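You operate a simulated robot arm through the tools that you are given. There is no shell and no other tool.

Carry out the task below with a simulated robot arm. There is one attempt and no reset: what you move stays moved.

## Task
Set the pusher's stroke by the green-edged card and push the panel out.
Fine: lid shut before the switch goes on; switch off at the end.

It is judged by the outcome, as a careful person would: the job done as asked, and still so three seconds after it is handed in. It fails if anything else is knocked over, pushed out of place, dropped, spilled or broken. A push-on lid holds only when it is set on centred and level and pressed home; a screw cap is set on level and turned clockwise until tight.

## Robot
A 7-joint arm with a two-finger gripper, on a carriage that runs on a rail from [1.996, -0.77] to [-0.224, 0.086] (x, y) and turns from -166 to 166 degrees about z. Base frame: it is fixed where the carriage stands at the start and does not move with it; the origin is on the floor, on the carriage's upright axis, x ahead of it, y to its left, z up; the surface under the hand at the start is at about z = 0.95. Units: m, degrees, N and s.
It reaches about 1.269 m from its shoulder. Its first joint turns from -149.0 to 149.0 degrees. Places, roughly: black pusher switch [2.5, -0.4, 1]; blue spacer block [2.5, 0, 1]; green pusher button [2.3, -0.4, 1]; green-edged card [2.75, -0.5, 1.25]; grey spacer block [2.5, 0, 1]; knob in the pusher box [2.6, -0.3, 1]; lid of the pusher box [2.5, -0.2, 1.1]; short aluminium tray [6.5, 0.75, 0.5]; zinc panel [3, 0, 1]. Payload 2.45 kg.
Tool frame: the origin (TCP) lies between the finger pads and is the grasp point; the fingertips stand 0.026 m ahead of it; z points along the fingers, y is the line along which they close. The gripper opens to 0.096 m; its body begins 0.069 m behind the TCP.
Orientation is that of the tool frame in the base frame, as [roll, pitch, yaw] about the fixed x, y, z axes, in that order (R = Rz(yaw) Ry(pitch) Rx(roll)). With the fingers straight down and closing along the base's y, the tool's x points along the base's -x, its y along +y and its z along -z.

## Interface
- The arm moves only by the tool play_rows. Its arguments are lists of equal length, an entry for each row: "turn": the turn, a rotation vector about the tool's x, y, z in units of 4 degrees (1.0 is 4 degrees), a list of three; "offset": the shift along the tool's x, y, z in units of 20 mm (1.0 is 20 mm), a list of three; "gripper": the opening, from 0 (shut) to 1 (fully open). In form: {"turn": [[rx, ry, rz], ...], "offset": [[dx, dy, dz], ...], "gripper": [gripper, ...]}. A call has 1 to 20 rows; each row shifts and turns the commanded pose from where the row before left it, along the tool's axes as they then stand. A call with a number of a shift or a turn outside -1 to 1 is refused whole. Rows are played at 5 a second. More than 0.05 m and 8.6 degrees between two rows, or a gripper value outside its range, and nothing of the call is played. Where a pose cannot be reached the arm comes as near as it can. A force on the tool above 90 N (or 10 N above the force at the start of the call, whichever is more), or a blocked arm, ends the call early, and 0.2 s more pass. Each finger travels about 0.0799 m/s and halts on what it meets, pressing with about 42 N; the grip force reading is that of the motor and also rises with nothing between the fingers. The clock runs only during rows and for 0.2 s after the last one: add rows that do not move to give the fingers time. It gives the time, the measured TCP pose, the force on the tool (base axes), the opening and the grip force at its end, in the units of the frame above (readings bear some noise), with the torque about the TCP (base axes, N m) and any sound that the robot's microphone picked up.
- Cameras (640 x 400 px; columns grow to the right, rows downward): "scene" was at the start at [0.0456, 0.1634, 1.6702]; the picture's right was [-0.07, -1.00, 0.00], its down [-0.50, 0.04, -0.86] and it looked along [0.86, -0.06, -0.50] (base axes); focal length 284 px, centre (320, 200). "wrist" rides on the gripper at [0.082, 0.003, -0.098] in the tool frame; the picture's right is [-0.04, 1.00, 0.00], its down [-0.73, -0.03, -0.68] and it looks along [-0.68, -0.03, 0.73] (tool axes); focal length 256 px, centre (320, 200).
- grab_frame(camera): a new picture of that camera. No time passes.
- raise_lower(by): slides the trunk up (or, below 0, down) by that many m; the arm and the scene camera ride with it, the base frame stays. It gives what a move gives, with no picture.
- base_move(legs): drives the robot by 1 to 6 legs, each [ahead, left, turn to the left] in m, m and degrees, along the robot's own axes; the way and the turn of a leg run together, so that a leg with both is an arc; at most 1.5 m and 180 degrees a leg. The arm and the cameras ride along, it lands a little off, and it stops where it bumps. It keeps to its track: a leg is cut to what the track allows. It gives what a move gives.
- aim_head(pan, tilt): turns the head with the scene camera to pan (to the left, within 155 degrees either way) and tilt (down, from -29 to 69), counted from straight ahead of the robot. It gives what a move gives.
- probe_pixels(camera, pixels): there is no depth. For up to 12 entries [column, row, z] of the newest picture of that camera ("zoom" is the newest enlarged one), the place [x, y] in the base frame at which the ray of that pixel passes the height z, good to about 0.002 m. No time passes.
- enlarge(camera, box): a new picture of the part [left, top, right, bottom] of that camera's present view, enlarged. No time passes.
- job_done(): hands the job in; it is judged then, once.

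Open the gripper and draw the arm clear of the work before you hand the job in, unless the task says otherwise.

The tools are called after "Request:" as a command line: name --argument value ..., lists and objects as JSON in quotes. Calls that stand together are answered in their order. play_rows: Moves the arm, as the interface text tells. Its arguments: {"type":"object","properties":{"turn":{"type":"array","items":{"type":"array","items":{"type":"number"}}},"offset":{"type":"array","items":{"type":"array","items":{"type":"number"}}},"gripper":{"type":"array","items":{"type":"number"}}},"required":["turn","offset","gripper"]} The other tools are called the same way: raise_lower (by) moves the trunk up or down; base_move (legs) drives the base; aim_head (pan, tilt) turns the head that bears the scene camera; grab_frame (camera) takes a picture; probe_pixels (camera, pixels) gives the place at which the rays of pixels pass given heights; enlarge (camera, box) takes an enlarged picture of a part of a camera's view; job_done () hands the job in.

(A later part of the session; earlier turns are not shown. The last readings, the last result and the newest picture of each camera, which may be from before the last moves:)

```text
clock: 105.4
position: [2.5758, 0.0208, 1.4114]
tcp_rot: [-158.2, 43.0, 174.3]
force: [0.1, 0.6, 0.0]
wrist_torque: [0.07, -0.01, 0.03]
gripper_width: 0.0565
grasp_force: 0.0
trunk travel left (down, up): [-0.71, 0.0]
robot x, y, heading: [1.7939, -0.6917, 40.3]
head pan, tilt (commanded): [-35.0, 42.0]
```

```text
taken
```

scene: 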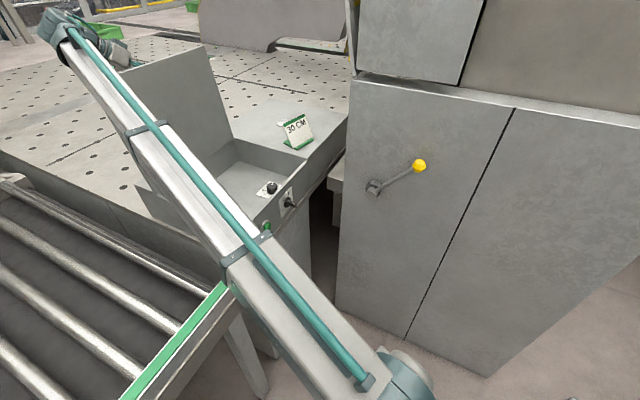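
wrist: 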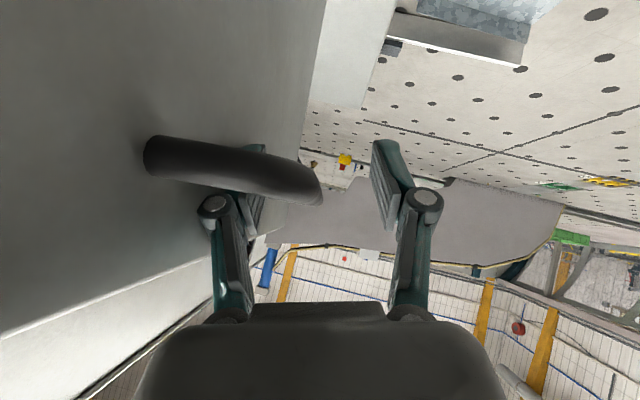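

The bar now sits nearer the other side; I'll wait a moment and look again to see whether the lid is moving.

Request:
play_rows --turn '[[0, 0, 0], [0, 0, 0], [0, 0, 0], [0, 0, 0], [0, 0, 0]]' --offset '[[0, 0, 0], [0, 0, 0], [0, 0, 0], [0, 0, 0], [0, 0, 0]]' --gripper '[0.6, 0.6, 0.6, 0.6, 0.6]'

Request:
grab_frame --camera "wrist"

Request:
grab_frame --camera "scene"

```text
clock: 106.6
position: [2.5759, 0.023, 1.4123]
tcp_rot: [-158.3, 42.8, 174.3]
force: [1.2, 0.4, 0.7]
wrist_torque: [0.04, 0.0, 0.06]
gripper_width: 0.0568
grasp_force: 0.0
trunk travel left (down, up): [-0.71, 0.0]
robot x, y, heading: [1.7926, -0.6911, 40.5]
head pan, tilt (commanded): [-35.0, 42.0]
```

```text
taken
```

wrist: 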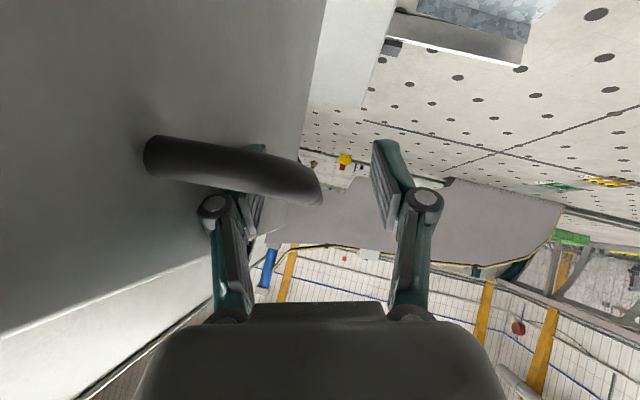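

```text
taken
```

scene: 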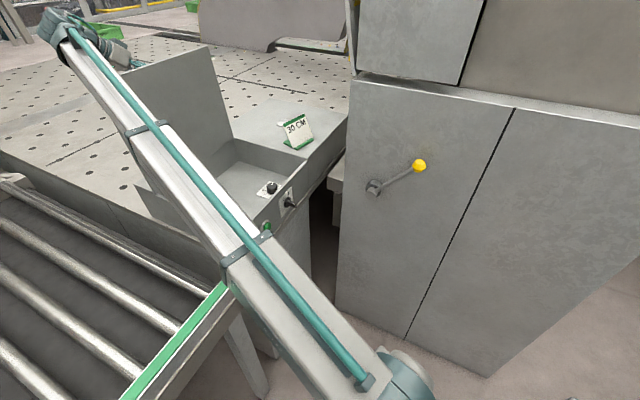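

The lid is leaning open (its face rests on the outside of the right finger); no stop has been reached yet. I'll re-grip the bar, then reduce the hand tilt to gain reach and carry the lid further open under control.

Request:
play_rows --turn '[[0, 0, 0], [0, 0, 0], [0, 0, 0], [0, 0, 0], [-0.707, 0, 0.707], [-0.707, 0, 0.707], [-0.707, 0, 0.707], [0, 0, 0]]' --offset '[[0, 0, 0], [0, 0, 0], [0, 0, 0], [0, 0, 0], [0, 0, 0], [0, 0, 0], [0, 0, 0], [0, 0, 0]]' --gripper '[0.3, 0.1, 0, 0, 0, 0, 0, 0]'

Request:
grab_frame --camera "wrist"

```text
clock: 108.4
position: [2.5766, 0.022, 1.4105]
tcp_rot: [-174.8, 44.8, 162.8]
force: [-1.9, -0.5, -5.4]
wrist_torque: [0.01, 0.06, 0.1]
gripper_width: 0.0106
grasp_force: 37.7
trunk travel left (down, up): [-0.71, 0.0]
robot x, y, heading: [1.7898, -0.6918, 40.7]
head pan, tilt (commanded): [-35.0, 42.0]
```

```text
taken
```

wrist: 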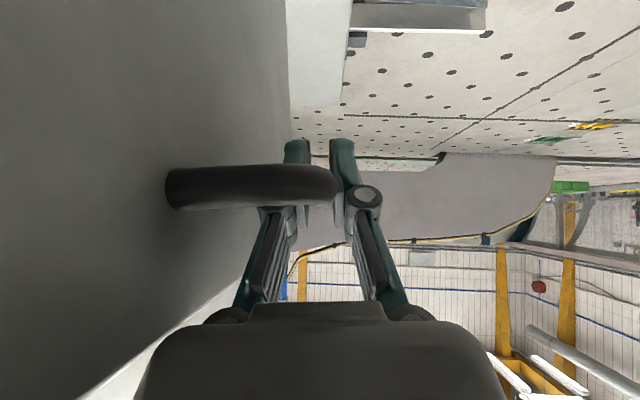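

Gripped at ~97° with tilt reduced to ~4°. Continue the arc another ~6° and read the forces for a stop.

Request:
play_rows --turn '[[0, 0, 0], [0, 0, 0], [0, 0, 0]]' --offset '[[0.131, 0.86, 0.131], [0.159, 0.845, 0.159], [0, 0, 0]]' --gripper '[0, 0, 0]'

```text
clock: 109.2
position: [2.5864, 0.0484, 1.4037]
tcp_rot: [-174.6, 44.7, 162.5]
force: [-6.7, -9.9, 5.8]
wrist_torque: [-2.36, 2.38, -3.78]
gripper_width: 0.0111
grasp_force: 38.7
trunk travel left (down, up): [-0.71, 0.0]
robot x, y, heading: [1.794, -0.6911, 40.1]
head pan, tilt (commanded): [-35.0, 42.0]
```

Resisting forces and torque appear (−10 N, ~5 N·m), with the lid at ~103°. Let me look whether this is the stop or the hand touching the lid.

Request:
grab_frame --camera "wrist"

Request:
enlarge --camera "scene" --box '[30, 0, 240, 200]'

```text
taken
```

wrist: 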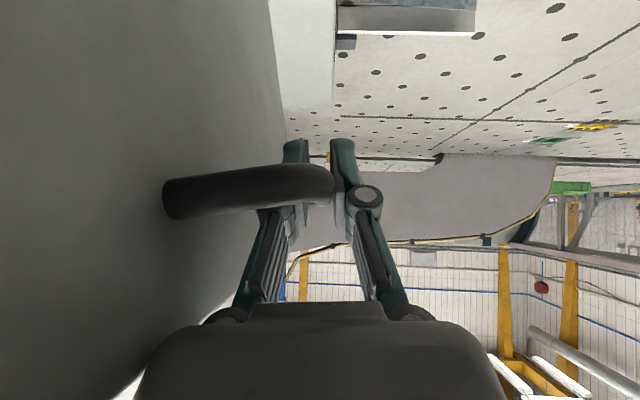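

```text
2.00 times, centred on (135, 100) of scene
```

zoom: 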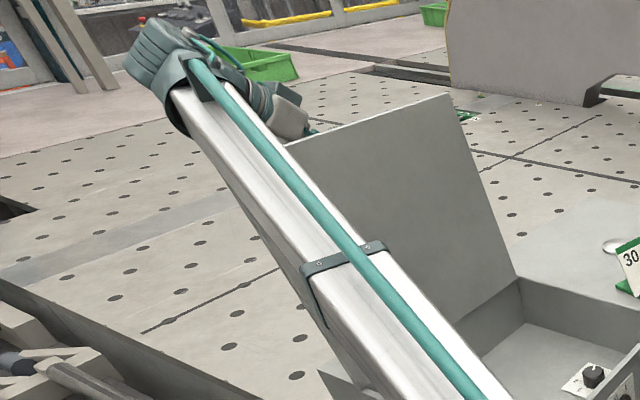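

A net −11.6 N resistance opposite to the opening direction suggests the lid's stop at ~102°. I'll open the fingers a little and see whether the bar stays put.

Request:
play_rows --turn '[[0, 0, 0], [0, 0, 0], [0, 0, 0]]' --offset '[[0, 0, 0], [0, 0, 0], [0, 0, 0]]' --gripper '[0.15, 0.25, 0.25]'

Request:
grab_frame --camera "wrist"

```text
clock: 110.0
position: [2.5878, 0.0528, 1.4018]
tcp_rot: [-174.8, 44.9, 162.8]
force: [-0.2, -0.8, -0.3]
wrist_torque: [0.01, -0.03, 0.06]
gripper_width: 0.0237
grasp_force: 0.1
trunk travel left (down, up): [-0.71, 0.0]
robot x, y, heading: [1.7895, -0.6888, 40.6]
head pan, tilt (commanded): [-35.0, 42.0]
```

```text
taken
```

wrist: 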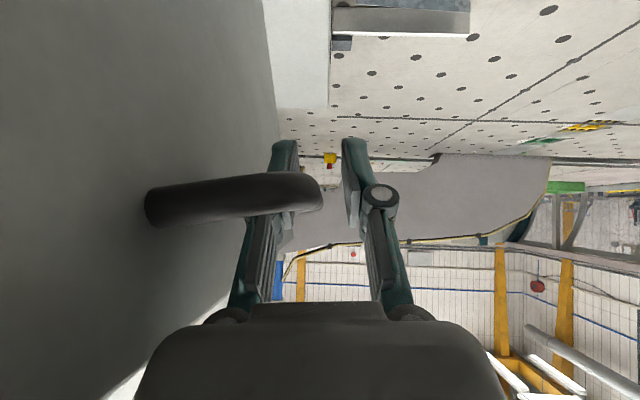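

The lid rests at its own stop (bar does not follow the left finger). I'll open a bit more carefully and withdraw the hand straight back along the finger axis.

Request:
play_rows --turn '[[0, 0, 0], [0, 0, 0], [0, 0, 0], [0, 0, 0], [0, 0, 0], [0, 0, 0], [0, 0, 0], [0, 0, 0]]' --offset '[[0, -0.15, 0], [0, 0, -0.7], [0, 0, -1], [0, 0, -1], [0, 0, -1], [0, 0, -1], [0, 0, -1], [0, 0, -1]]' --gripper '[0.28, 0.28, 0.28, 0.28, 0.28, 0.28, 0.28, 0.28]'

Request:
grab_frame --camera "wrist"

Request:
grab_frame --camera "scene"

```text
clock: 111.8
position: [2.4915, 0.0777, 1.4901]
tcp_rot: [-174.9, 44.9, 162.8]
force: [-0.1, 0.0, 0.7]
wrist_torque: [0.01, -0.03, 0.0]
gripper_width: 0.027
grasp_force: 0.0
out of reach, approached as far as the arm can: row 5, 6, 7, 8
trunk travel left (down, up): [-0.71, 0.0]
robot x, y, heading: [1.7876, -0.6904, 40.8]
head pan, tilt (commanded): [-35.0, 42.0]
```

```text
taken
```

wrist: 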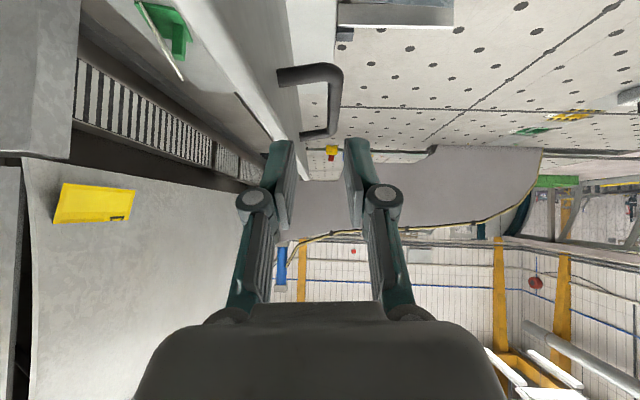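

```text
taken
```

scene: 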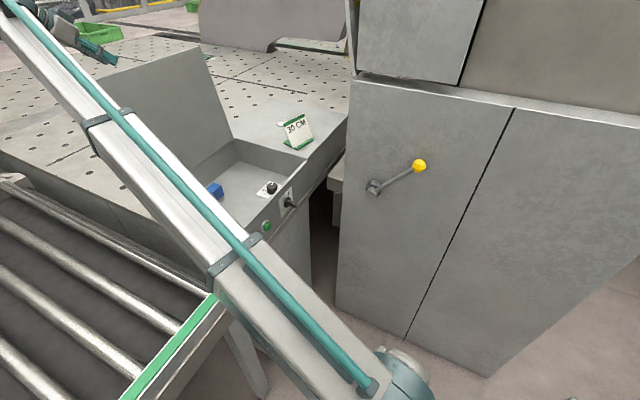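

The lid stays open on its own. Inside I see a blue block at (215,190) and a knob on a plate at (270,188). Zoom in.

Request:
enlarge --camera "scene" --box '[180, 140, 320, 250]'

Request:
enlarge --camera "scene" --box '[250, 170, 300, 220]'

```text
3.64 times, centred on (250, 195) of scene
```

zoom: 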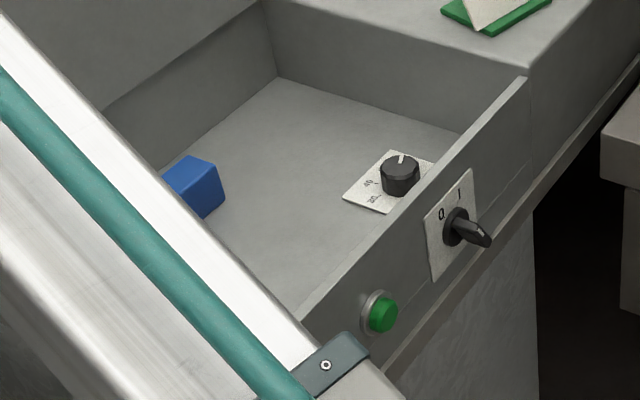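

```text
8.00 times, centred on (275, 195) of scene
```

zoom: 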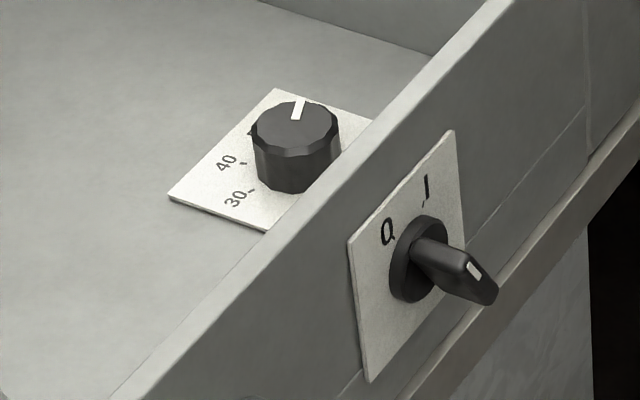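

The knob has a scale (30, 40, …) and its white mark currently points past 40; a blue block lies inside at left. I'll probe positions of the knob, block, switch and box interior.

Request:
probe_pixels --camera "scene" --pixels '[[271.9, 186, 1.02], [271.9, 186, 1.05], [266, 195, 1.0], [215, 192, 1.0], [290.5, 203, 1.05], [267, 226, 1.05], [238, 162, 1.0], [282.5, 161, 1.1]]'

```text
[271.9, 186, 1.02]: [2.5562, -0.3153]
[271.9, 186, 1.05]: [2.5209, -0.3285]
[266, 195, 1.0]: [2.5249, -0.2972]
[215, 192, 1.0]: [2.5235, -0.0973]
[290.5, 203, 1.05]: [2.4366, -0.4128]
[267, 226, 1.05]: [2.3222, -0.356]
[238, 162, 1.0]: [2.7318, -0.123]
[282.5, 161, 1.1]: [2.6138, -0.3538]
```

The knob is near (2.55, −0.32) inside. I'll pull the hand back in −x' (clear in front of the open lid), then back the base off along the rail for a good overhead posture.

Request:
play_rows --turn '[[0, 0, 0], [0, 0, 0], [0, 0, 0], [0, 0, 0], [0, 0, 0], [0, 0, 0], [0, 0, 0], [0, 0, 0], [0, 0, 0], [0, 0, 0], [0, 0, 0], [0, 0, 0]]' --offset '[[0.707, 0, -0.6], [0.707, 0, -0.6], [0.707, 0, -0.6], [0.707, 0, -0.6], [0.707, 0, -0.6], [0.707, 0, -0.6], [0.707, 0, -0.6], [0.707, 0, -0.6], [0.707, 0, -0.6], [0.707, 0, -0.6], [0, 0, 0], [0, 0, 0]]' --gripper '[0.2, 0, 0, 0, 0, 0, 0, 0, 0, 0, 0, 0]'

Request:
base_move --legs '[[-0.119, 0.22, 0]]'

Request:
grab_frame --camera "scene"

```text
clock: 114.4
position: [2.3194, 0.1439, 1.4753]
tcp_rot: [-174.6, 44.9, 162.9]
force: [-0.8, -0.9, 0.4]
wrist_torque: [-0.02, 0.01, 0.04]
gripper_width: 0.0
grasp_force: 28.3
trunk travel left (down, up): [-0.71, 0.0]
robot x, y, heading: [1.7905, -0.6901, 40.6]
head pan, tilt (commanded): [-35.0, 42.0]
```

```text
clock: 116.2
position: [2.0848, 0.2348, 1.4745]
tcp_rot: [-174.8, 44.8, 163.0]
force: [-0.5, 1.1, 0.3]
wrist_torque: [0.01, -0.05, -0.02]
gripper_width: 0.0002
grasp_force: 29.0
trunk travel left (down, up): [-0.71, 0.0]
robot x, y, heading: [1.5542, -0.5954, 40.5]
head pan, tilt (commanded): [-35.0, 42.0]
```

```text
taken
```

scene: 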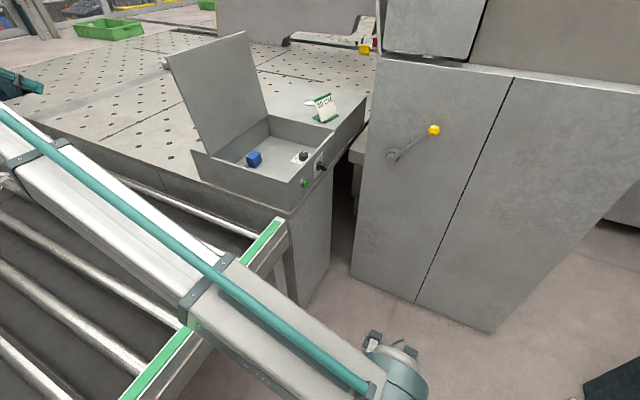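

Unobstructed view of the open box. Zooming on the box interior and the controls.

Request:
enlarge --camera "scene" --box '[180, 90, 370, 220]'

Request:
enlarge --camera "scene" --box '[285, 140, 335, 190]'

```text
3.08 times, centred on (275, 155) of scene
```

zoom: 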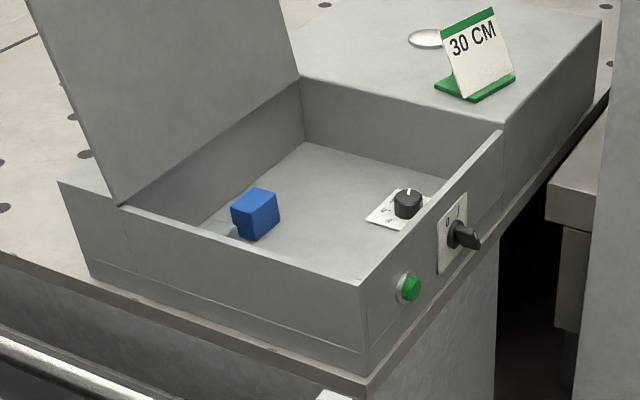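

```text
8.00 times, centred on (310, 165) of scene
```

zoom: 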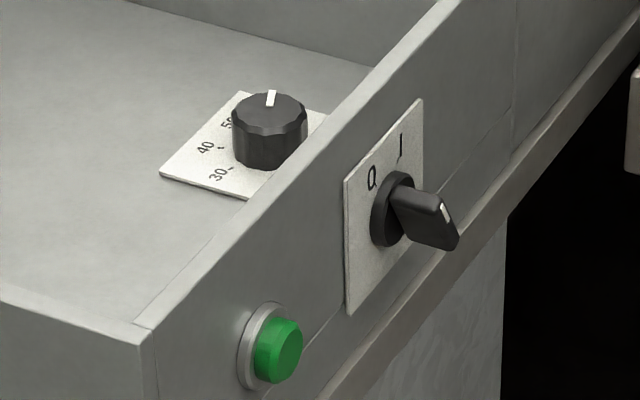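

The scale reads 30, 40, 50, (60…) around the knob; the switch shows O and I. I'll bring the hand in front-above of the open box to look at the knob with the wrist camera.

Request:
play_rows --turn '[[-0.8, 0, 0.8], [0, 0, 0], [0, 0, 0], [0, 0, 0], [0, 0, 0], [0, 0, 0], [0, 0, 0], [0, 0, 0], [0, 0, 0], [0, 0, 0], [0, 0, 0], [0, 0, 0], [0, 0, 0], [0, 0, 0], [0, 0, 0], [0, 0, 0], [0, 0, 0], [0, 0, 0], [0, 0, 0], [0, 0, 0]]' --offset '[[-0.333, -0.87, 0.953], [-0.333, -0.87, 0.953], [-0.333, -0.87, 0.953], [-0.333, -0.87, 0.953], [-0.333, -0.87, 0.953], [-0.333, -0.87, 0.953], [-0.333, -0.87, 0.953], [-0.333, -0.87, 0.953], [-0.333, -0.87, 0.953], [-0.333, -0.87, 0.953], [-0.333, -0.87, 0.953], [-0.333, -0.87, 0.953], [-0.333, -0.87, 0.953], [-0.333, -0.87, 0.953], [-0.333, -0.87, 0.953], [-0.333, -0.87, 0.953], [-0.333, -0.87, 0.953], [-0.333, -0.87, 0.953], [-0.333, -0.87, 0.953], [-0.333, -0.87, 0.953]]' --gripper '[0, 0, 0, 0, 0, 0, 0, 0, 0, 0, 0, 0, 0, 0, 0, 0, 0, 0, 0, 0]'

Request:
grab_frame --camera "scene"

```text
clock: 120.4
position: [2.3024, -0.2195, 1.2948]
tcp_rot: [178.9, 44.8, 158.3]
force: [0.1, -0.7, 0.3]
wrist_torque: [0.01, 0.0, -0.01]
gripper_width: 0.0
grasp_force: 29.0
trunk travel left (down, up): [-0.71, 0.0]
robot x, y, heading: [1.5537, -0.6016, 40.7]
head pan, tilt (commanded): [-35.0, 42.0]
```

```text
taken
```

scene: 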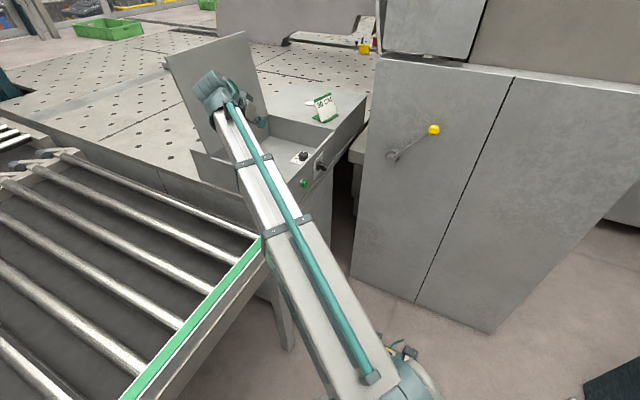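

Now pitch the hand back to vertical so that the wrist camera looks down into the box.

Request:
play_rows --turn '[[0, 1, 0], [0, 1, 0], [0, 1, 0], [0, 1, 0], [0, 1, 0], [0, 1, 0], [0, 1, 0], [0, 1, 0], [0, 1, 0], [0, 1, 0], [0, 1, 0], [0, 0, 0]]' --offset '[[0, 0, 0.15], [0, 0, 0.15], [0, 0, 0.15], [0, 0, 0.15], [0, 0, 0.15], [0, 0, 0.15], [0, 0, 0.15], [0, 0, 0.15], [0, 0, 0.15], [0, 0, 0.15], [0, 0, 0.15], [0, 0, 0]]' --gripper '[0, 0, 0, 0, 0, 0, 0, 0, 0, 0, 0, 0]'

Request:
grab_frame --camera "wrist"

Request:
grab_frame --camera "scene"

```text
clock: 123.0
position: [2.3147, -0.223, 1.2657]
tcp_rot: [179.4, 0.9, 159.1]
force: [0.2, 0.1, -0.3]
wrist_torque: [0.03, 0.0, -0.03]
gripper_width: 0.0001
grasp_force: 28.1
trunk travel left (down, up): [-0.71, 0.0]
robot x, y, heading: [1.5595, -0.6021, 40.5]
head pan, tilt (commanded): [-35.0, 42.0]
```

```text
taken
```

wrist: 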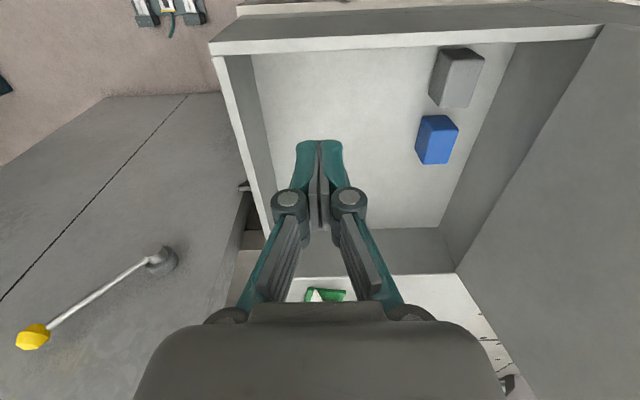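

```text
taken
```

scene: 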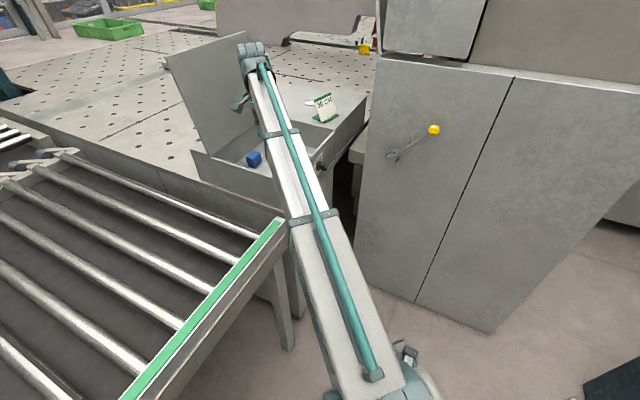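

Both spacer blocks (grey and blue) lie inside the box at its front-left; the knob is hidden behind the fingers. I'll shift the hand left ~7 cm to see it.

Request:
play_rows --turn '[[0, 0, 0], [0, 0, 0], [0, 0, 0], [0, 0, 0], [0, 0, 0]]' --offset '[[0, 0.9, 0], [0, 0.9, 0], [0, 0.9, 0], [0, 0.9, 0], [0, 0, 0]]' --gripper '[0, 0, 0, 0, 0]'

Request:
grab_frame --camera "wrist"

```text
clock: 124.2
position: [2.3395, -0.1577, 1.2667]
tcp_rot: [179.3, 0.8, 159.1]
force: [-0.1, 0.0, 0.0]
wrist_torque: [-0.01, 0.01, -0.01]
gripper_width: 0.0
grasp_force: 28.9
trunk travel left (down, up): [-0.71, 0.0]
robot x, y, heading: [1.5557, -0.6016, 40.5]
head pan, tilt (commanded): [-35.0, 42.0]
```

```text
taken
```

wrist: 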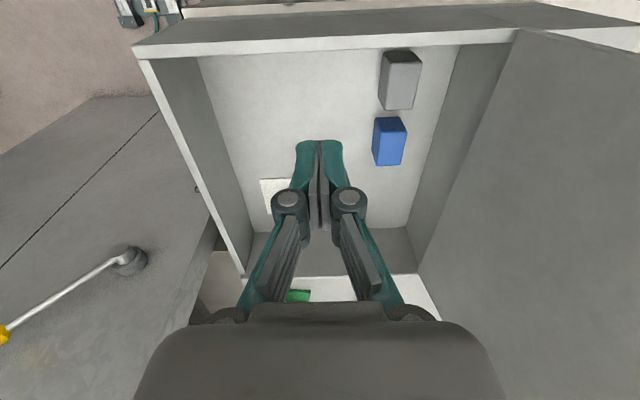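

The knob's plate peeks out at (270,195) behind the right finger. Move forward 12 cm so that it appears above the fingertips in the image.

Request:
play_rows --turn '[[0, 0, 0], [0, 0, 0], [0, 0, 0], [0, 0, 0], [0, 0, 0], [0, 0, 0], [0, 0, 0], [0, 0, 0]]' --offset '[[-1, 0, 0], [-1, 0, 0], [-1, 0, 0], [-1, 0, 0], [-1, 0, 0], [-1, 0, 0], [-1, 0, 0], [0, 0, 0]]' --gripper '[0, 0, 0, 0, 0, 0, 0, 0]'

Request:
grab_frame --camera "wrist"

```text
clock: 126.0
position: [2.4721, -0.2055, 1.2701]
tcp_rot: [179.3, 1.0, 159.1]
force: [-0.7, 0.7, 0.2]
wrist_torque: [-0.01, 0.01, -0.03]
gripper_width: 0.0001
grasp_force: 28.6
trunk travel left (down, up): [-0.71, 0.0]
robot x, y, heading: [1.5578, -0.5959, 40.5]
head pan, tilt (commanded): [-35.0, 42.0]
```

```text
taken
```

wrist: 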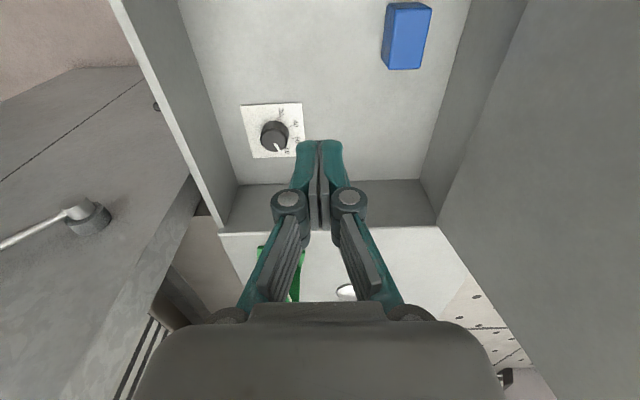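

The knob is now visible at (272,135). Zoom in on it.

Request:
enlarge --camera "wrist" --box '[230, 90, 320, 170]'

Request:
probe_pixels --camera "wrist" --pixels '[[242, 103, 1.0], [302, 102, 1.0], [305, 154, 1.0], [252, 158, 1.0], [273, 130, 1.03], [273, 140, 1.0], [384, 66, 1.0], [185, 10, 1.0], [222, 222, 1.1], [438, 226, 1.1]]'

```text
5.00 times, centred on (275, 130) of wrist
```

zoom: 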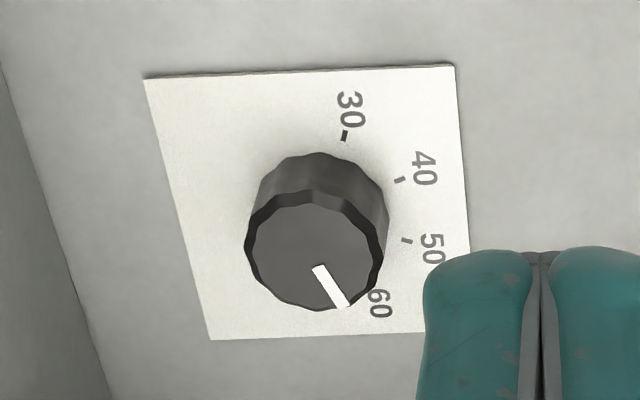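

```text
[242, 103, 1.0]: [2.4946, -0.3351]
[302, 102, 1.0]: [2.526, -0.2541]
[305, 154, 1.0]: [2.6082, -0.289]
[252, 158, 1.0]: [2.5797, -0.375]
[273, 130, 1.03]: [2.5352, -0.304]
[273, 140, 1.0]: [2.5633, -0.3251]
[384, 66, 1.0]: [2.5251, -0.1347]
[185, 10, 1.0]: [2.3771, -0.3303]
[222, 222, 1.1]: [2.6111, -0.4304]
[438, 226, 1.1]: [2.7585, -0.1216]
```

The scale reads clockwise (from above) 30, 40, 50, 60 and the pointer stands at 60; it must go to 30, i.e. ≈145° counter-clockwise seen from above. I'll cross-check the plate height using the scene camera's pixels for the plate corners.

Request:
probe_pixels --camera "scene" --pixels '[[290, 161.9, 1.0], [300, 151.5, 1.0], [301.1, 165, 1.0], [290, 161.9, 0.98], [300, 151.5, 0.98], [301.1, 165, 0.98], [303.8, 154, 1.03], [303.8, 154, 1.02], [320, 168, 1.05], [304, 185, 1.05]]'

Request:
probe_pixels --camera "wrist" --pixels '[[242, 103, 0.98], [302, 102, 0.98], [305, 154, 0.98], [274, 140, 1.03], [274, 140, 1.02], [274, 140, 1.01]]'

```text
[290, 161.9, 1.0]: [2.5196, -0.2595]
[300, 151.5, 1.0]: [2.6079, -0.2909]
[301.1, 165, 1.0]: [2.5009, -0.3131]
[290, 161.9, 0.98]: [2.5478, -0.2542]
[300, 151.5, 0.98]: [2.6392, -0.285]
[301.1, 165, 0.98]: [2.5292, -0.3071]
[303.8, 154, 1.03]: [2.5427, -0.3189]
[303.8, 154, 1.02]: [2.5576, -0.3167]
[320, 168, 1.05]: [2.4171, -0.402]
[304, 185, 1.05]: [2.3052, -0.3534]
```

```text
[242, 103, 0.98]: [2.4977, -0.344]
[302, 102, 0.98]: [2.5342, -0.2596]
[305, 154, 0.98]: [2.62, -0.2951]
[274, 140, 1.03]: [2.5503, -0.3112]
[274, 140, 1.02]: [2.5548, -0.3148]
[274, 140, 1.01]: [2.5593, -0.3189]
```

Both cameras agree: plate at z≈1.00, knob axis ≈(2.552, −0.3135), knob top ≈1.03. I'll go above the knob and pre-rotate the hand 60° clockwise so two counter-clockwise strokes of ~72° fit comfortably.

Request:
play_rows --turn '[[0, 0, 0], [0, 0, 0], [0, 0, 0], [0, 0, 0], [0, 0, 0], [0, 0, 0], [0, 0, 0]]' --offset '[[-0.944, -0.6, 0.9], [-0.944, -0.6, 0.9], [-0.944, -0.6, 0.9], [-0.944, -0.6, 0.9], [-0.944, -0.6, 0.9], [-0.944, -0.6, 0.9], [0, 0, 0]]' --gripper '[0.2, 0.4, 0.6, 0.7, 0.7, 0.7, 0.7]'

Request:
play_rows --turn '[[0, 0, 1], [0, 0, 1], [0, 0, 1], [0, 0, 1], [0, 0, 1], [0, 0, 1], [0, 0, 1], [0, 0, 1], [0, 0, 1], [0, 0, 1], [0, 0, 1], [0, 0, 1], [0, 0, 1], [0, 0, 1], [0, 0, 1], [0, 0, 0]]' --offset '[[0, 0, 0], [0, 0, 0], [0, 0, 0], [0, 0, 0], [0, 0, 0], [0, 0, 0], [0, 0, 0], [0, 0, 0], [0, 0, 0], [0, 0, 0], [0, 0, 0], [0, 0, 0], [0, 0, 0], [0, 0, 0], [0, 0, 0], [0, 0, 0]]' --gripper '[0.7, 0.7, 0.7, 0.7, 0.7, 0.7, 0.7, 0.7, 0.7, 0.7, 0.7, 0.7, 0.7, 0.7, 0.7, 0.7]'

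Request:
grab_frame --camera "wrist"

Request:
grab_frame --camera "scene"

```text
clock: 127.6
position: [2.5548, -0.313, 1.1624]
tcp_rot: [179.3, 0.9, 159.1]
force: [-1.1, 0.4, -0.1]
wrist_torque: [0.0, -0.01, 0.0]
gripper_width: 0.0672
grasp_force: 0.0
trunk travel left (down, up): [-0.71, 0.0]
robot x, y, heading: [1.5555, -0.6022, 40.5]
head pan, tilt (commanded): [-35.0, 42.0]
```

```text
clock: 131.0
position: [2.5544, -0.3143, 1.1628]
tcp_rot: [178.7, -0.2, 99.0]
force: [-0.3, 0.1, -0.1]
wrist_torque: [0.02, 0.01, 0.02]
gripper_width: 0.0671
grasp_force: 0.0
trunk travel left (down, up): [-0.71, 0.0]
robot x, y, heading: [1.5559, -0.6062, 40.6]
head pan, tilt (commanded): [-35.0, 42.0]
```

```text
taken
```

wrist: 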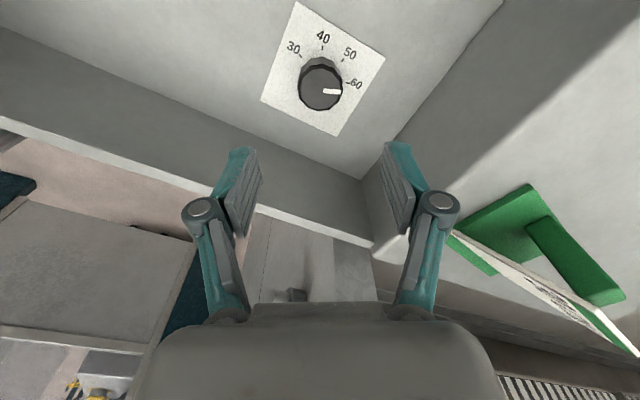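

```text
taken
```

scene: 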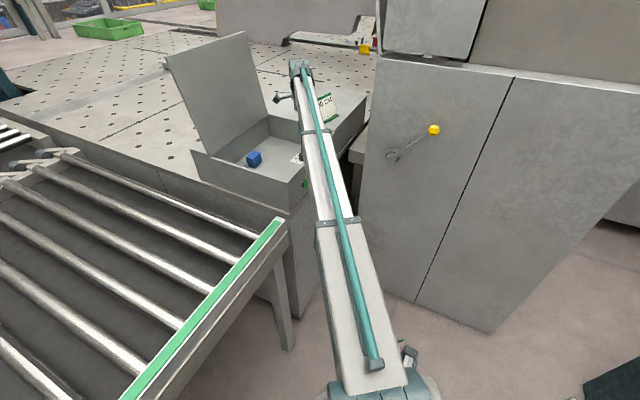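

With this yaw the scale reads clearly: pointer at 60. I'll probe the knob top centre (320,92) for final centring.

Request:
enlarge --camera "wrist" --box '[250, 0, 400, 140]'

Request:
probe_pixels --camera "wrist" --pixels '[[320, 92, 1.03], [320, 92, 1.025], [295, 2, 1.0], [385, 58, 1.0], [338, 136, 1.0], [262, 100, 1.0]]'

```text
2.86 times, centred on (325, 70) of wrist
```

zoom: 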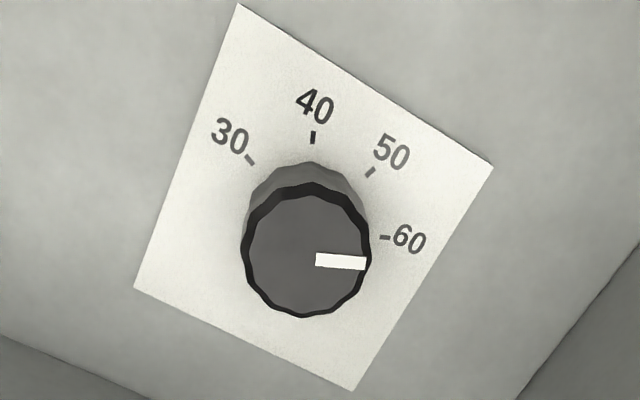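

```text
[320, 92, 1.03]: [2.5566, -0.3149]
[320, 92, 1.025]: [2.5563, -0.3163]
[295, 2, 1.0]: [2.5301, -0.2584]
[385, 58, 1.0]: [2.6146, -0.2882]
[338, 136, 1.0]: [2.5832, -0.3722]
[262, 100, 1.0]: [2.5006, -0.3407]
```

TCP is right over the knob axis. I'll probe the four tick marks on the plate to get their true angles.

Request:
probe_pixels --camera "wrist" --pixels '[[300.5, 55.65, 1.0], [322.55, 47.95, 1.0], [342.5, 60.2, 1.0], [347.75, 83.3, 1.0], [318.8, 91.4, 1.028], [335.5, 92, 1.028]]'

```text
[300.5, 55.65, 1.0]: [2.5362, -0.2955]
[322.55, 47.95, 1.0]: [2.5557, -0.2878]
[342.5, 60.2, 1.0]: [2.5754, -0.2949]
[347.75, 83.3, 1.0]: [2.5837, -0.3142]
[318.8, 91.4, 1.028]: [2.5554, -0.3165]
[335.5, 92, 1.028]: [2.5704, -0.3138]
```

The ticks are 45° apart, so the turn needed is ≈135° counter-clockwise. Descend around the knob with the fingers open 67 mm.

Request:
play_rows --turn '[[0, 0, 0], [0, 0, 0], [0, 0, 0], [0, 0, 0], [0, 0, 0], [0, 0, 0], [0, 0, 0], [0, 0, 0]]' --offset '[[0, 0, 0.92], [0, 0, 0.92], [0, 0, 0.92], [0, 0, 0.92], [0, 0, 0.92], [0, 0, 0.92], [0, 0, 0.92], [0, 0, 0]]' --gripper '[0.7, 0.7, 0.7, 0.7, 0.7, 0.7, 0.7, 0.7]'

Request:
grab_frame --camera "wrist"

```text
clock: 132.8
position: [2.5557, -0.3125, 1.0341]
tcp_rot: [178.7, -0.2, 99.1]
force: [0.9, 0.1, 0.3]
wrist_torque: [0.0, 0.0, 0.0]
gripper_width: 0.0672
grasp_force: 0.0
trunk travel left (down, up): [-0.71, 0.0]
robot x, y, heading: [1.5554, -0.6005, 40.3]
head pan, tilt (commanded): [-35.0, 42.0]
```

```text
taken
```

wrist: 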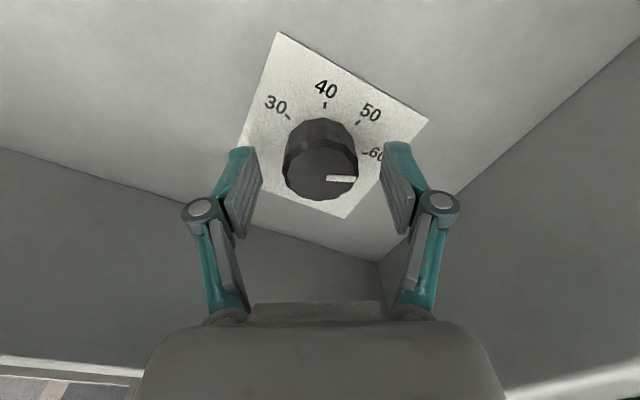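

The knob (320,160) is centred between the fingers. Close and check the grip.

Request:
play_rows --turn '[[0, 0, 0], [0, 0, 0], [0, 0, 0], [0, 0, 0], [0, 0, 0]]' --offset '[[0, 0, 0], [0, 0, 0], [0, 0, 0], [0, 0, 0], [0, 0, 0]]' --gripper '[0.5, 0.3, 0, 0, 0]'

Request:
grab_frame --camera "wrist"

```text
clock: 134.0
position: [2.556, -0.3125, 1.0337]
tcp_rot: [178.8, -0.2, 99.1]
force: [1.8, -0.5, 0.2]
wrist_torque: [-0.02, -0.11, 0.04]
gripper_width: 0.0414
grasp_force: 45.2
trunk travel left (down, up): [-0.71, 0.0]
robot x, y, heading: [1.5576, -0.5972, 40.5]
head pan, tilt (commanded): [-35.0, 42.0]
```

```text
taken
```

wrist: 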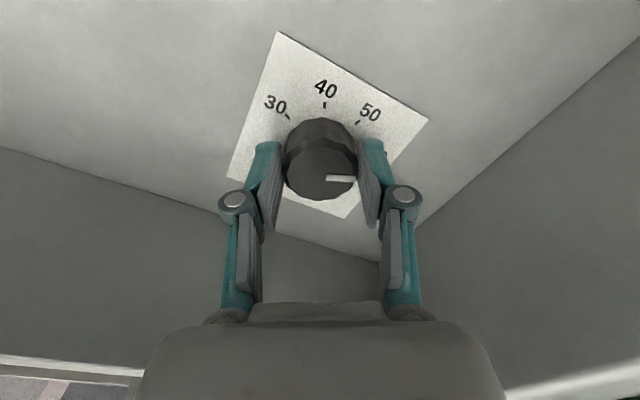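

Gripped (41 mm). Turn counter-clockwise (negative about tool z) 67.5° in this stroke.

Request:
play_rows --turn '[[0, 0, -0.993], [0, 0, -0.993], [0, 0, -0.993], [0, 0, -0.993], [0, 0, -0.993], [0, 0, -0.993], [0, 0, -0.993], [0, 0, -0.993], [0, 0, -0.993], [0, 0, -0.993], [0, 0, -0.993], [0, 0, -0.993], [0, 0, -0.993], [0, 0, -0.993], [0, 0, -0.993], [0, 0, -0.993], [0, 0, -0.993], [0, 0, 0]]' --offset '[[0, 0, 0], [0, 0, 0], [0, 0, 0], [0, 0, 0], [0, 0, 0], [0, 0, 0], [0, 0, 0], [0, 0, 0], [0, 0, 0], [0, 0, 0], [0, 0, 0], [0, 0, 0], [0, 0, 0], [0, 0, 0], [0, 0, 0], [0, 0, 0], [0, 0, 0], [0, 0, 0]]' --gripper '[0, 0, 0, 0, 0, 0, 0, 0, 0, 0, 0, 0, 0, 0, 0, 0, 0, 0]'

Request:
grab_frame --camera "wrist"

```text
clock: 137.8
position: [2.5531, -0.3151, 1.0345]
tcp_rot: [179.6, 0.6, 166.6]
force: [-27.7, -17.5, -21.0]
wrist_torque: [-0.39, 0.31, -0.09]
gripper_width: 0.0411
grasp_force: 44.6
trunk travel left (down, up): [-0.71, 0.0]
robot x, y, heading: [1.5538, -0.5982, 40.5]
head pan, tilt (commanded): [-35.0, 42.0]
```

```text
taken
```

wrist: 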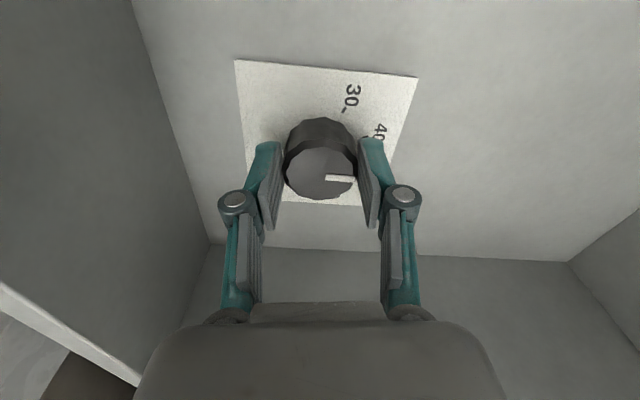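

The pointer turned with the hand (now between 50 and 40). I'll open, rotate the hand back 67.5°, and re-grip for the second stroke.

Request:
play_rows --turn '[[0, 0, 0], [0, 0, 0], [0, 0, 0], [0, 0, 0], [0, 0, 0]]' --offset '[[0, 0, 0], [0, 0, 0], [0, 0, 0], [0, 0, 0], [0, 0, 0]]' --gripper '[0.5, 0.6, 0.7, 0.7, 0.7]'

Request:
grab_frame --camera "wrist"

```text
clock: 139.0
position: [2.5567, -0.3131, 1.0343]
tcp_rot: [179.4, 1.0, 166.6]
force: [0.1, -0.8, -0.6]
wrist_torque: [0.01, 0.02, -0.01]
gripper_width: 0.0672
grasp_force: 0.0
trunk travel left (down, up): [-0.71, 0.0]
robot x, y, heading: [1.5566, -0.5982, 40.1]
head pan, tilt (commanded): [-35.0, 42.0]
```

```text
taken
```

wrist: 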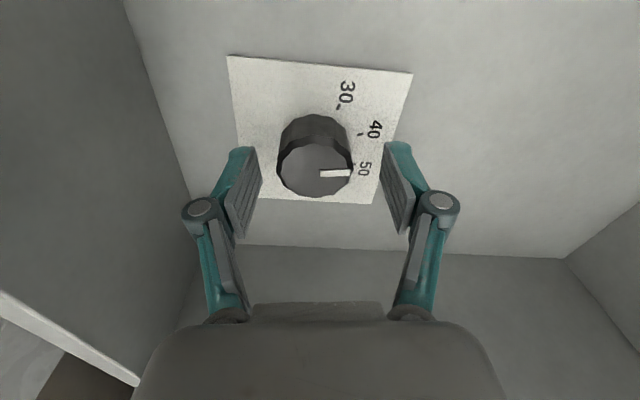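

Pointer is now about halfway between 50 and 40, as expected. Rotate the open hand back clockwise 67.5°.

Request:
play_rows --turn '[[0, 0, 0.993], [0, 0, 0.993], [0, 0, 0.993], [0, 0, 0.993], [0, 0, 0.993], [0, 0, 0.993], [0, 0, 0.993], [0, 0, 0.993], [0, 0, 0.993], [0, 0, 0.993], [0, 0, 0.993], [0, 0, 0.993], [0, 0, 0.993], [0, 0, 0.993], [0, 0, 0.993], [0, 0, 0.993], [0, 0, 0.993], [0, 0, 0]]' --offset '[[0, -0.08, 0], [0, 0, 0], [0, 0, 0], [0, 0, 0], [0, 0, 0], [0, 0, 0], [0, 0, 0], [0, 0, 0], [0, 0, 0], [0, 0, 0], [0, 0, 0], [0, 0, 0], [0, 0, 0], [0, 0, 0], [0, 0, 0], [0, 0, 0], [0, 0, 0], [0, 0, 0]]' --gripper '[0.7, 0.7, 0.7, 0.7, 0.7, 0.7, 0.7, 0.7, 0.7, 0.7, 0.7, 0.7, 0.7, 0.7, 0.7, 0.7, 0.7, 0.7]'

Request:
enlarge --camera "wrist" --box '[220, 20, 440, 220]'

```text
clock: 142.8
position: [2.5556, -0.3147, 1.0345]
tcp_rot: [178.8, -0.3, 99.0]
force: [0.3, -0.2, -0.5]
wrist_torque: [0.02, -0.05, -0.03]
gripper_width: 0.0671
grasp_force: 0.0
trunk travel left (down, up): [-0.71, 0.0]
robot x, y, heading: [1.5581, -0.5966, 40.6]
head pan, tilt (commanded): [-35.0, 42.0]
```

```text
2.00 times, centred on (330, 120) of wrist
```

zoom: 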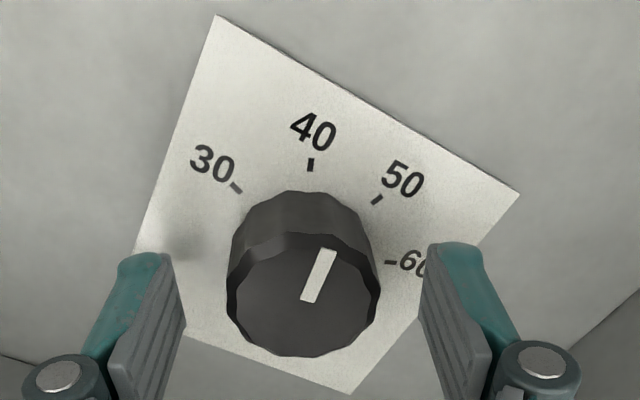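

Pointer lies halfway between 50 and 40, as planned. Close and make the second 67.5° counter-clockwise stroke.

Request:
play_rows --turn '[[0, 0, 0], [0, 0, 0], [0, 0, 0], [0, 0, 0], [0, 0, 0]]' --offset '[[0, 0, 0], [0, 0, 0], [0, 0, 0], [0, 0, 0], [0, 0, 0]]' --gripper '[0.5, 0.3, 0, 0, 0]'

Request:
play_rows --turn '[[0, 0, -0.993], [0, 0, -0.993], [0, 0, -0.993], [0, 0, -0.993], [0, 0, -0.993], [0, 0, -0.993], [0, 0, -0.993], [0, 0, -0.993], [0, 0, -0.993], [0, 0, -0.993], [0, 0, -0.993], [0, 0, -0.993], [0, 0, -0.993], [0, 0, -0.993], [0, 0, -0.993], [0, 0, -0.993], [0, 0, -0.993], [0, 0, 0]]' --offset '[[0, 0, 0], [0, 0, 0], [0, 0, 0], [0, 0, 0], [0, 0, 0], [0, 0, 0], [0, 0, 0], [0, 0, 0], [0, 0, 0], [0, 0, 0], [0, 0, 0], [0, 0, 0], [0, 0, 0], [0, 0, 0], [0, 0, 0], [0, 0, 0], [0, 0, 0], [0, 0, 0]]' --gripper '[0, 0, 0, 0, 0, 0, 0, 0, 0, 0, 0, 0, 0, 0, 0, 0, 0, 0]'

Request:
play_rows --turn '[[0, 0, 0], [0, 0, 0], [0, 0, 0], [0, 0, 0]]' --offset '[[0, 0, 0], [0, 0, 0], [0, 0, 0], [0, 0, 0]]' --gripper '[0.5, 0.6, 0.7, 0.7]'

Request:
enlarge --camera "wrist" --box '[220, 20, 440, 220]'

```text
clock: 144.0
position: [2.5569, -0.3151, 1.0339]
tcp_rot: [178.7, -0.2, 99.1]
force: [3.5, 1.3, 1.6]
wrist_torque: [0.07, -0.14, 0.0]
gripper_width: 0.0411
grasp_force: 45.1
trunk travel left (down, up): [-0.71, 0.0]
robot x, y, heading: [1.5549, -0.6004, 40.6]
head pan, tilt (commanded): [-35.0, 42.0]
```

```text
clock: 147.8
position: [2.5546, -0.3156, 1.0346]
tcp_rot: [179.4, 1.1, 166.5]
force: [-4.2, -7.1, -2.1]
wrist_torque: [-0.33, -0.18, -0.81]
gripper_width: 0.0417
grasp_force: 45.1
trunk travel left (down, up): [-0.71, 0.0]
robot x, y, heading: [1.5551, -0.6016, 40.4]
head pan, tilt (commanded): [-35.0, 42.0]
```

```text
clock: 148.8
position: [2.5558, -0.3144, 1.0336]
tcp_rot: [179.3, 0.9, 166.6]
force: [-0.3, -0.3, -0.2]
wrist_torque: [0.0, -0.02, -0.01]
gripper_width: 0.0673
grasp_force: 0.2
trunk travel left (down, up): [-0.71, 0.0]
robot x, y, heading: [1.5541, -0.6027, 40.6]
head pan, tilt (commanded): [-35.0, 42.0]
```

```text
2.00 times, centred on (330, 120) of wrist
```

zoom: 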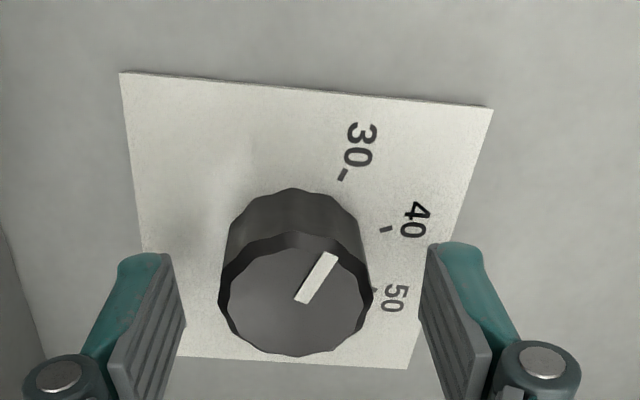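

The pointer is now near 30; I'll probe pointer ends (at the knob-top height) and ticks to measure the remaining angle.

Request:
probe_pixels --camera "wrist" --pixels '[[321, 170, 1.028], [336, 147.5, 1.028], [321, 170, 1.025], [336, 147.5, 1.025], [341.5, 107.5, 1.0], [363, 134.5, 1.0], [357.5, 165, 1.0], [230, 56, 1.0], [416, 74, 1.0], [374, 203.5, 1.0]]'

```text
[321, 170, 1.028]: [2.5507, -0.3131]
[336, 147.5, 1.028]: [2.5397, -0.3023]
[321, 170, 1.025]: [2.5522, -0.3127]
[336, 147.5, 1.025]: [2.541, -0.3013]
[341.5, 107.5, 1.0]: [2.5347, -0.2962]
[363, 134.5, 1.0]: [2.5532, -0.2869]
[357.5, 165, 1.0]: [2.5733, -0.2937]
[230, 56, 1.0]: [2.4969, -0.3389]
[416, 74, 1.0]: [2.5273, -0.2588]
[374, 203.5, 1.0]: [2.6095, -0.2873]
```

Pointer direction (135.5°) coincides with the 30 tick (135.2°): the stroke is set to 30. I'll raise the hand straight up out of the box and verify from the scene camera.

Request:
play_rows --turn '[[0, 0, 0], [0, 0, 0], [0, 0, 0], [0, 0, 0], [0, 0, 0], [0, 0, 0], [0, 0, 0], [0, 0, 0], [0, 0, 0], [0, 0, 0], [0, 0, 0]]' --offset '[[0, 0, -0.9], [0, 0, -0.9], [0, 0, -0.9], [0, 0, -0.9], [0, 0, -0.9], [0, 0, -0.9], [0, 0, -0.9], [0, 0, -0.9], [0, 0, -0.9], [0, 0, -0.9], [0, 0, 0]]' --gripper '[0.7, 0.7, 0.7, 0.7, 0.7, 0.7, 0.7, 0.7, 0.7, 0.7, 0.7]'

Request:
enlarge --camera "wrist" --box '[250, 0, 410, 150]'

Request:
enlarge --camera "scene" --box '[280, 130, 340, 190]'

```text
clock: 151.2
position: [2.5535, -0.3156, 1.2147]
tcp_rot: [179.3, 1.0, 166.7]
force: [-0.1, 0.2, -0.8]
wrist_torque: [-0.01, 0.01, 0.03]
gripper_width: 0.0674
grasp_force: 0.1
trunk travel left (down, up): [-0.71, 0.0]
robot x, y, heading: [1.552, -0.5981, 40.5]
head pan, tilt (commanded): [-35.0, 42.0]
```

```text
2.67 times, centred on (330, 75) of wrist
```

zoom: 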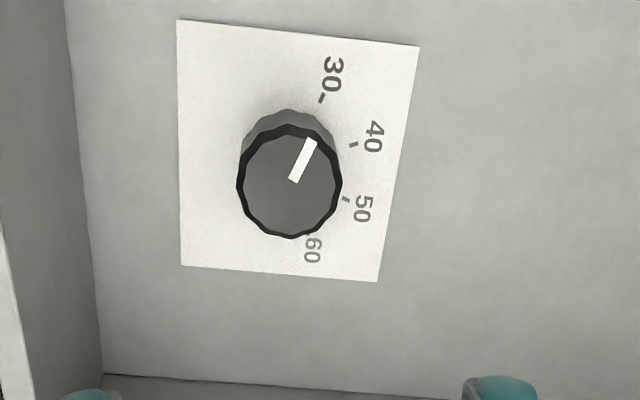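

```text
6.67 times, centred on (310, 160) of scene
```

zoom: 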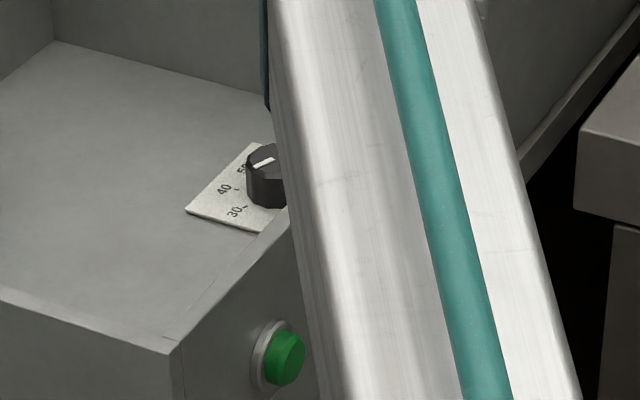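

I'll measure pointer vs. tick once more from this less oblique view.

Request:
probe_pixels --camera "wrist" --pixels '[[320.25, 67.5, 1.028], [327, 52.5, 1.028], [330.75, 37.1, 1.0], [342.75, 54, 1.0], [339.5, 74.5, 1.0], [276.4, 7.5, 1.0], [367.5, 17.6, 1.0], [351.4, 105.7, 1.0], [277.9, 99.4, 1.0]]'

```text
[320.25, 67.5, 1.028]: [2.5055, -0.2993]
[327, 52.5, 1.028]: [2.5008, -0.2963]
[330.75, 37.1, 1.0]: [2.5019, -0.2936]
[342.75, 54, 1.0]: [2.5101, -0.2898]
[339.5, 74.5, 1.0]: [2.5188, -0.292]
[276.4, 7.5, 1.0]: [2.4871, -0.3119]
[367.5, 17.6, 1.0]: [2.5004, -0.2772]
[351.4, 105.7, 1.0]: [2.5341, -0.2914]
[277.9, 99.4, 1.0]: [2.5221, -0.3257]
```

Those used a stale picture; I'll re-take the enlarged wrist view and probe in it directly.

Request:
enlarge --camera "wrist" --box '[290, 20, 360, 90]'

```text
5.71 times, centred on (325, 55) of wrist
```

zoom: 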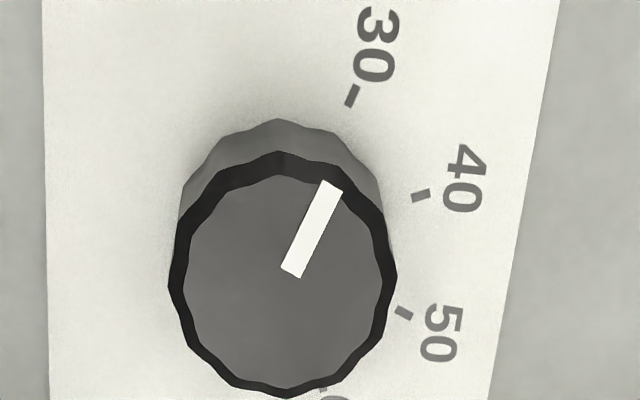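

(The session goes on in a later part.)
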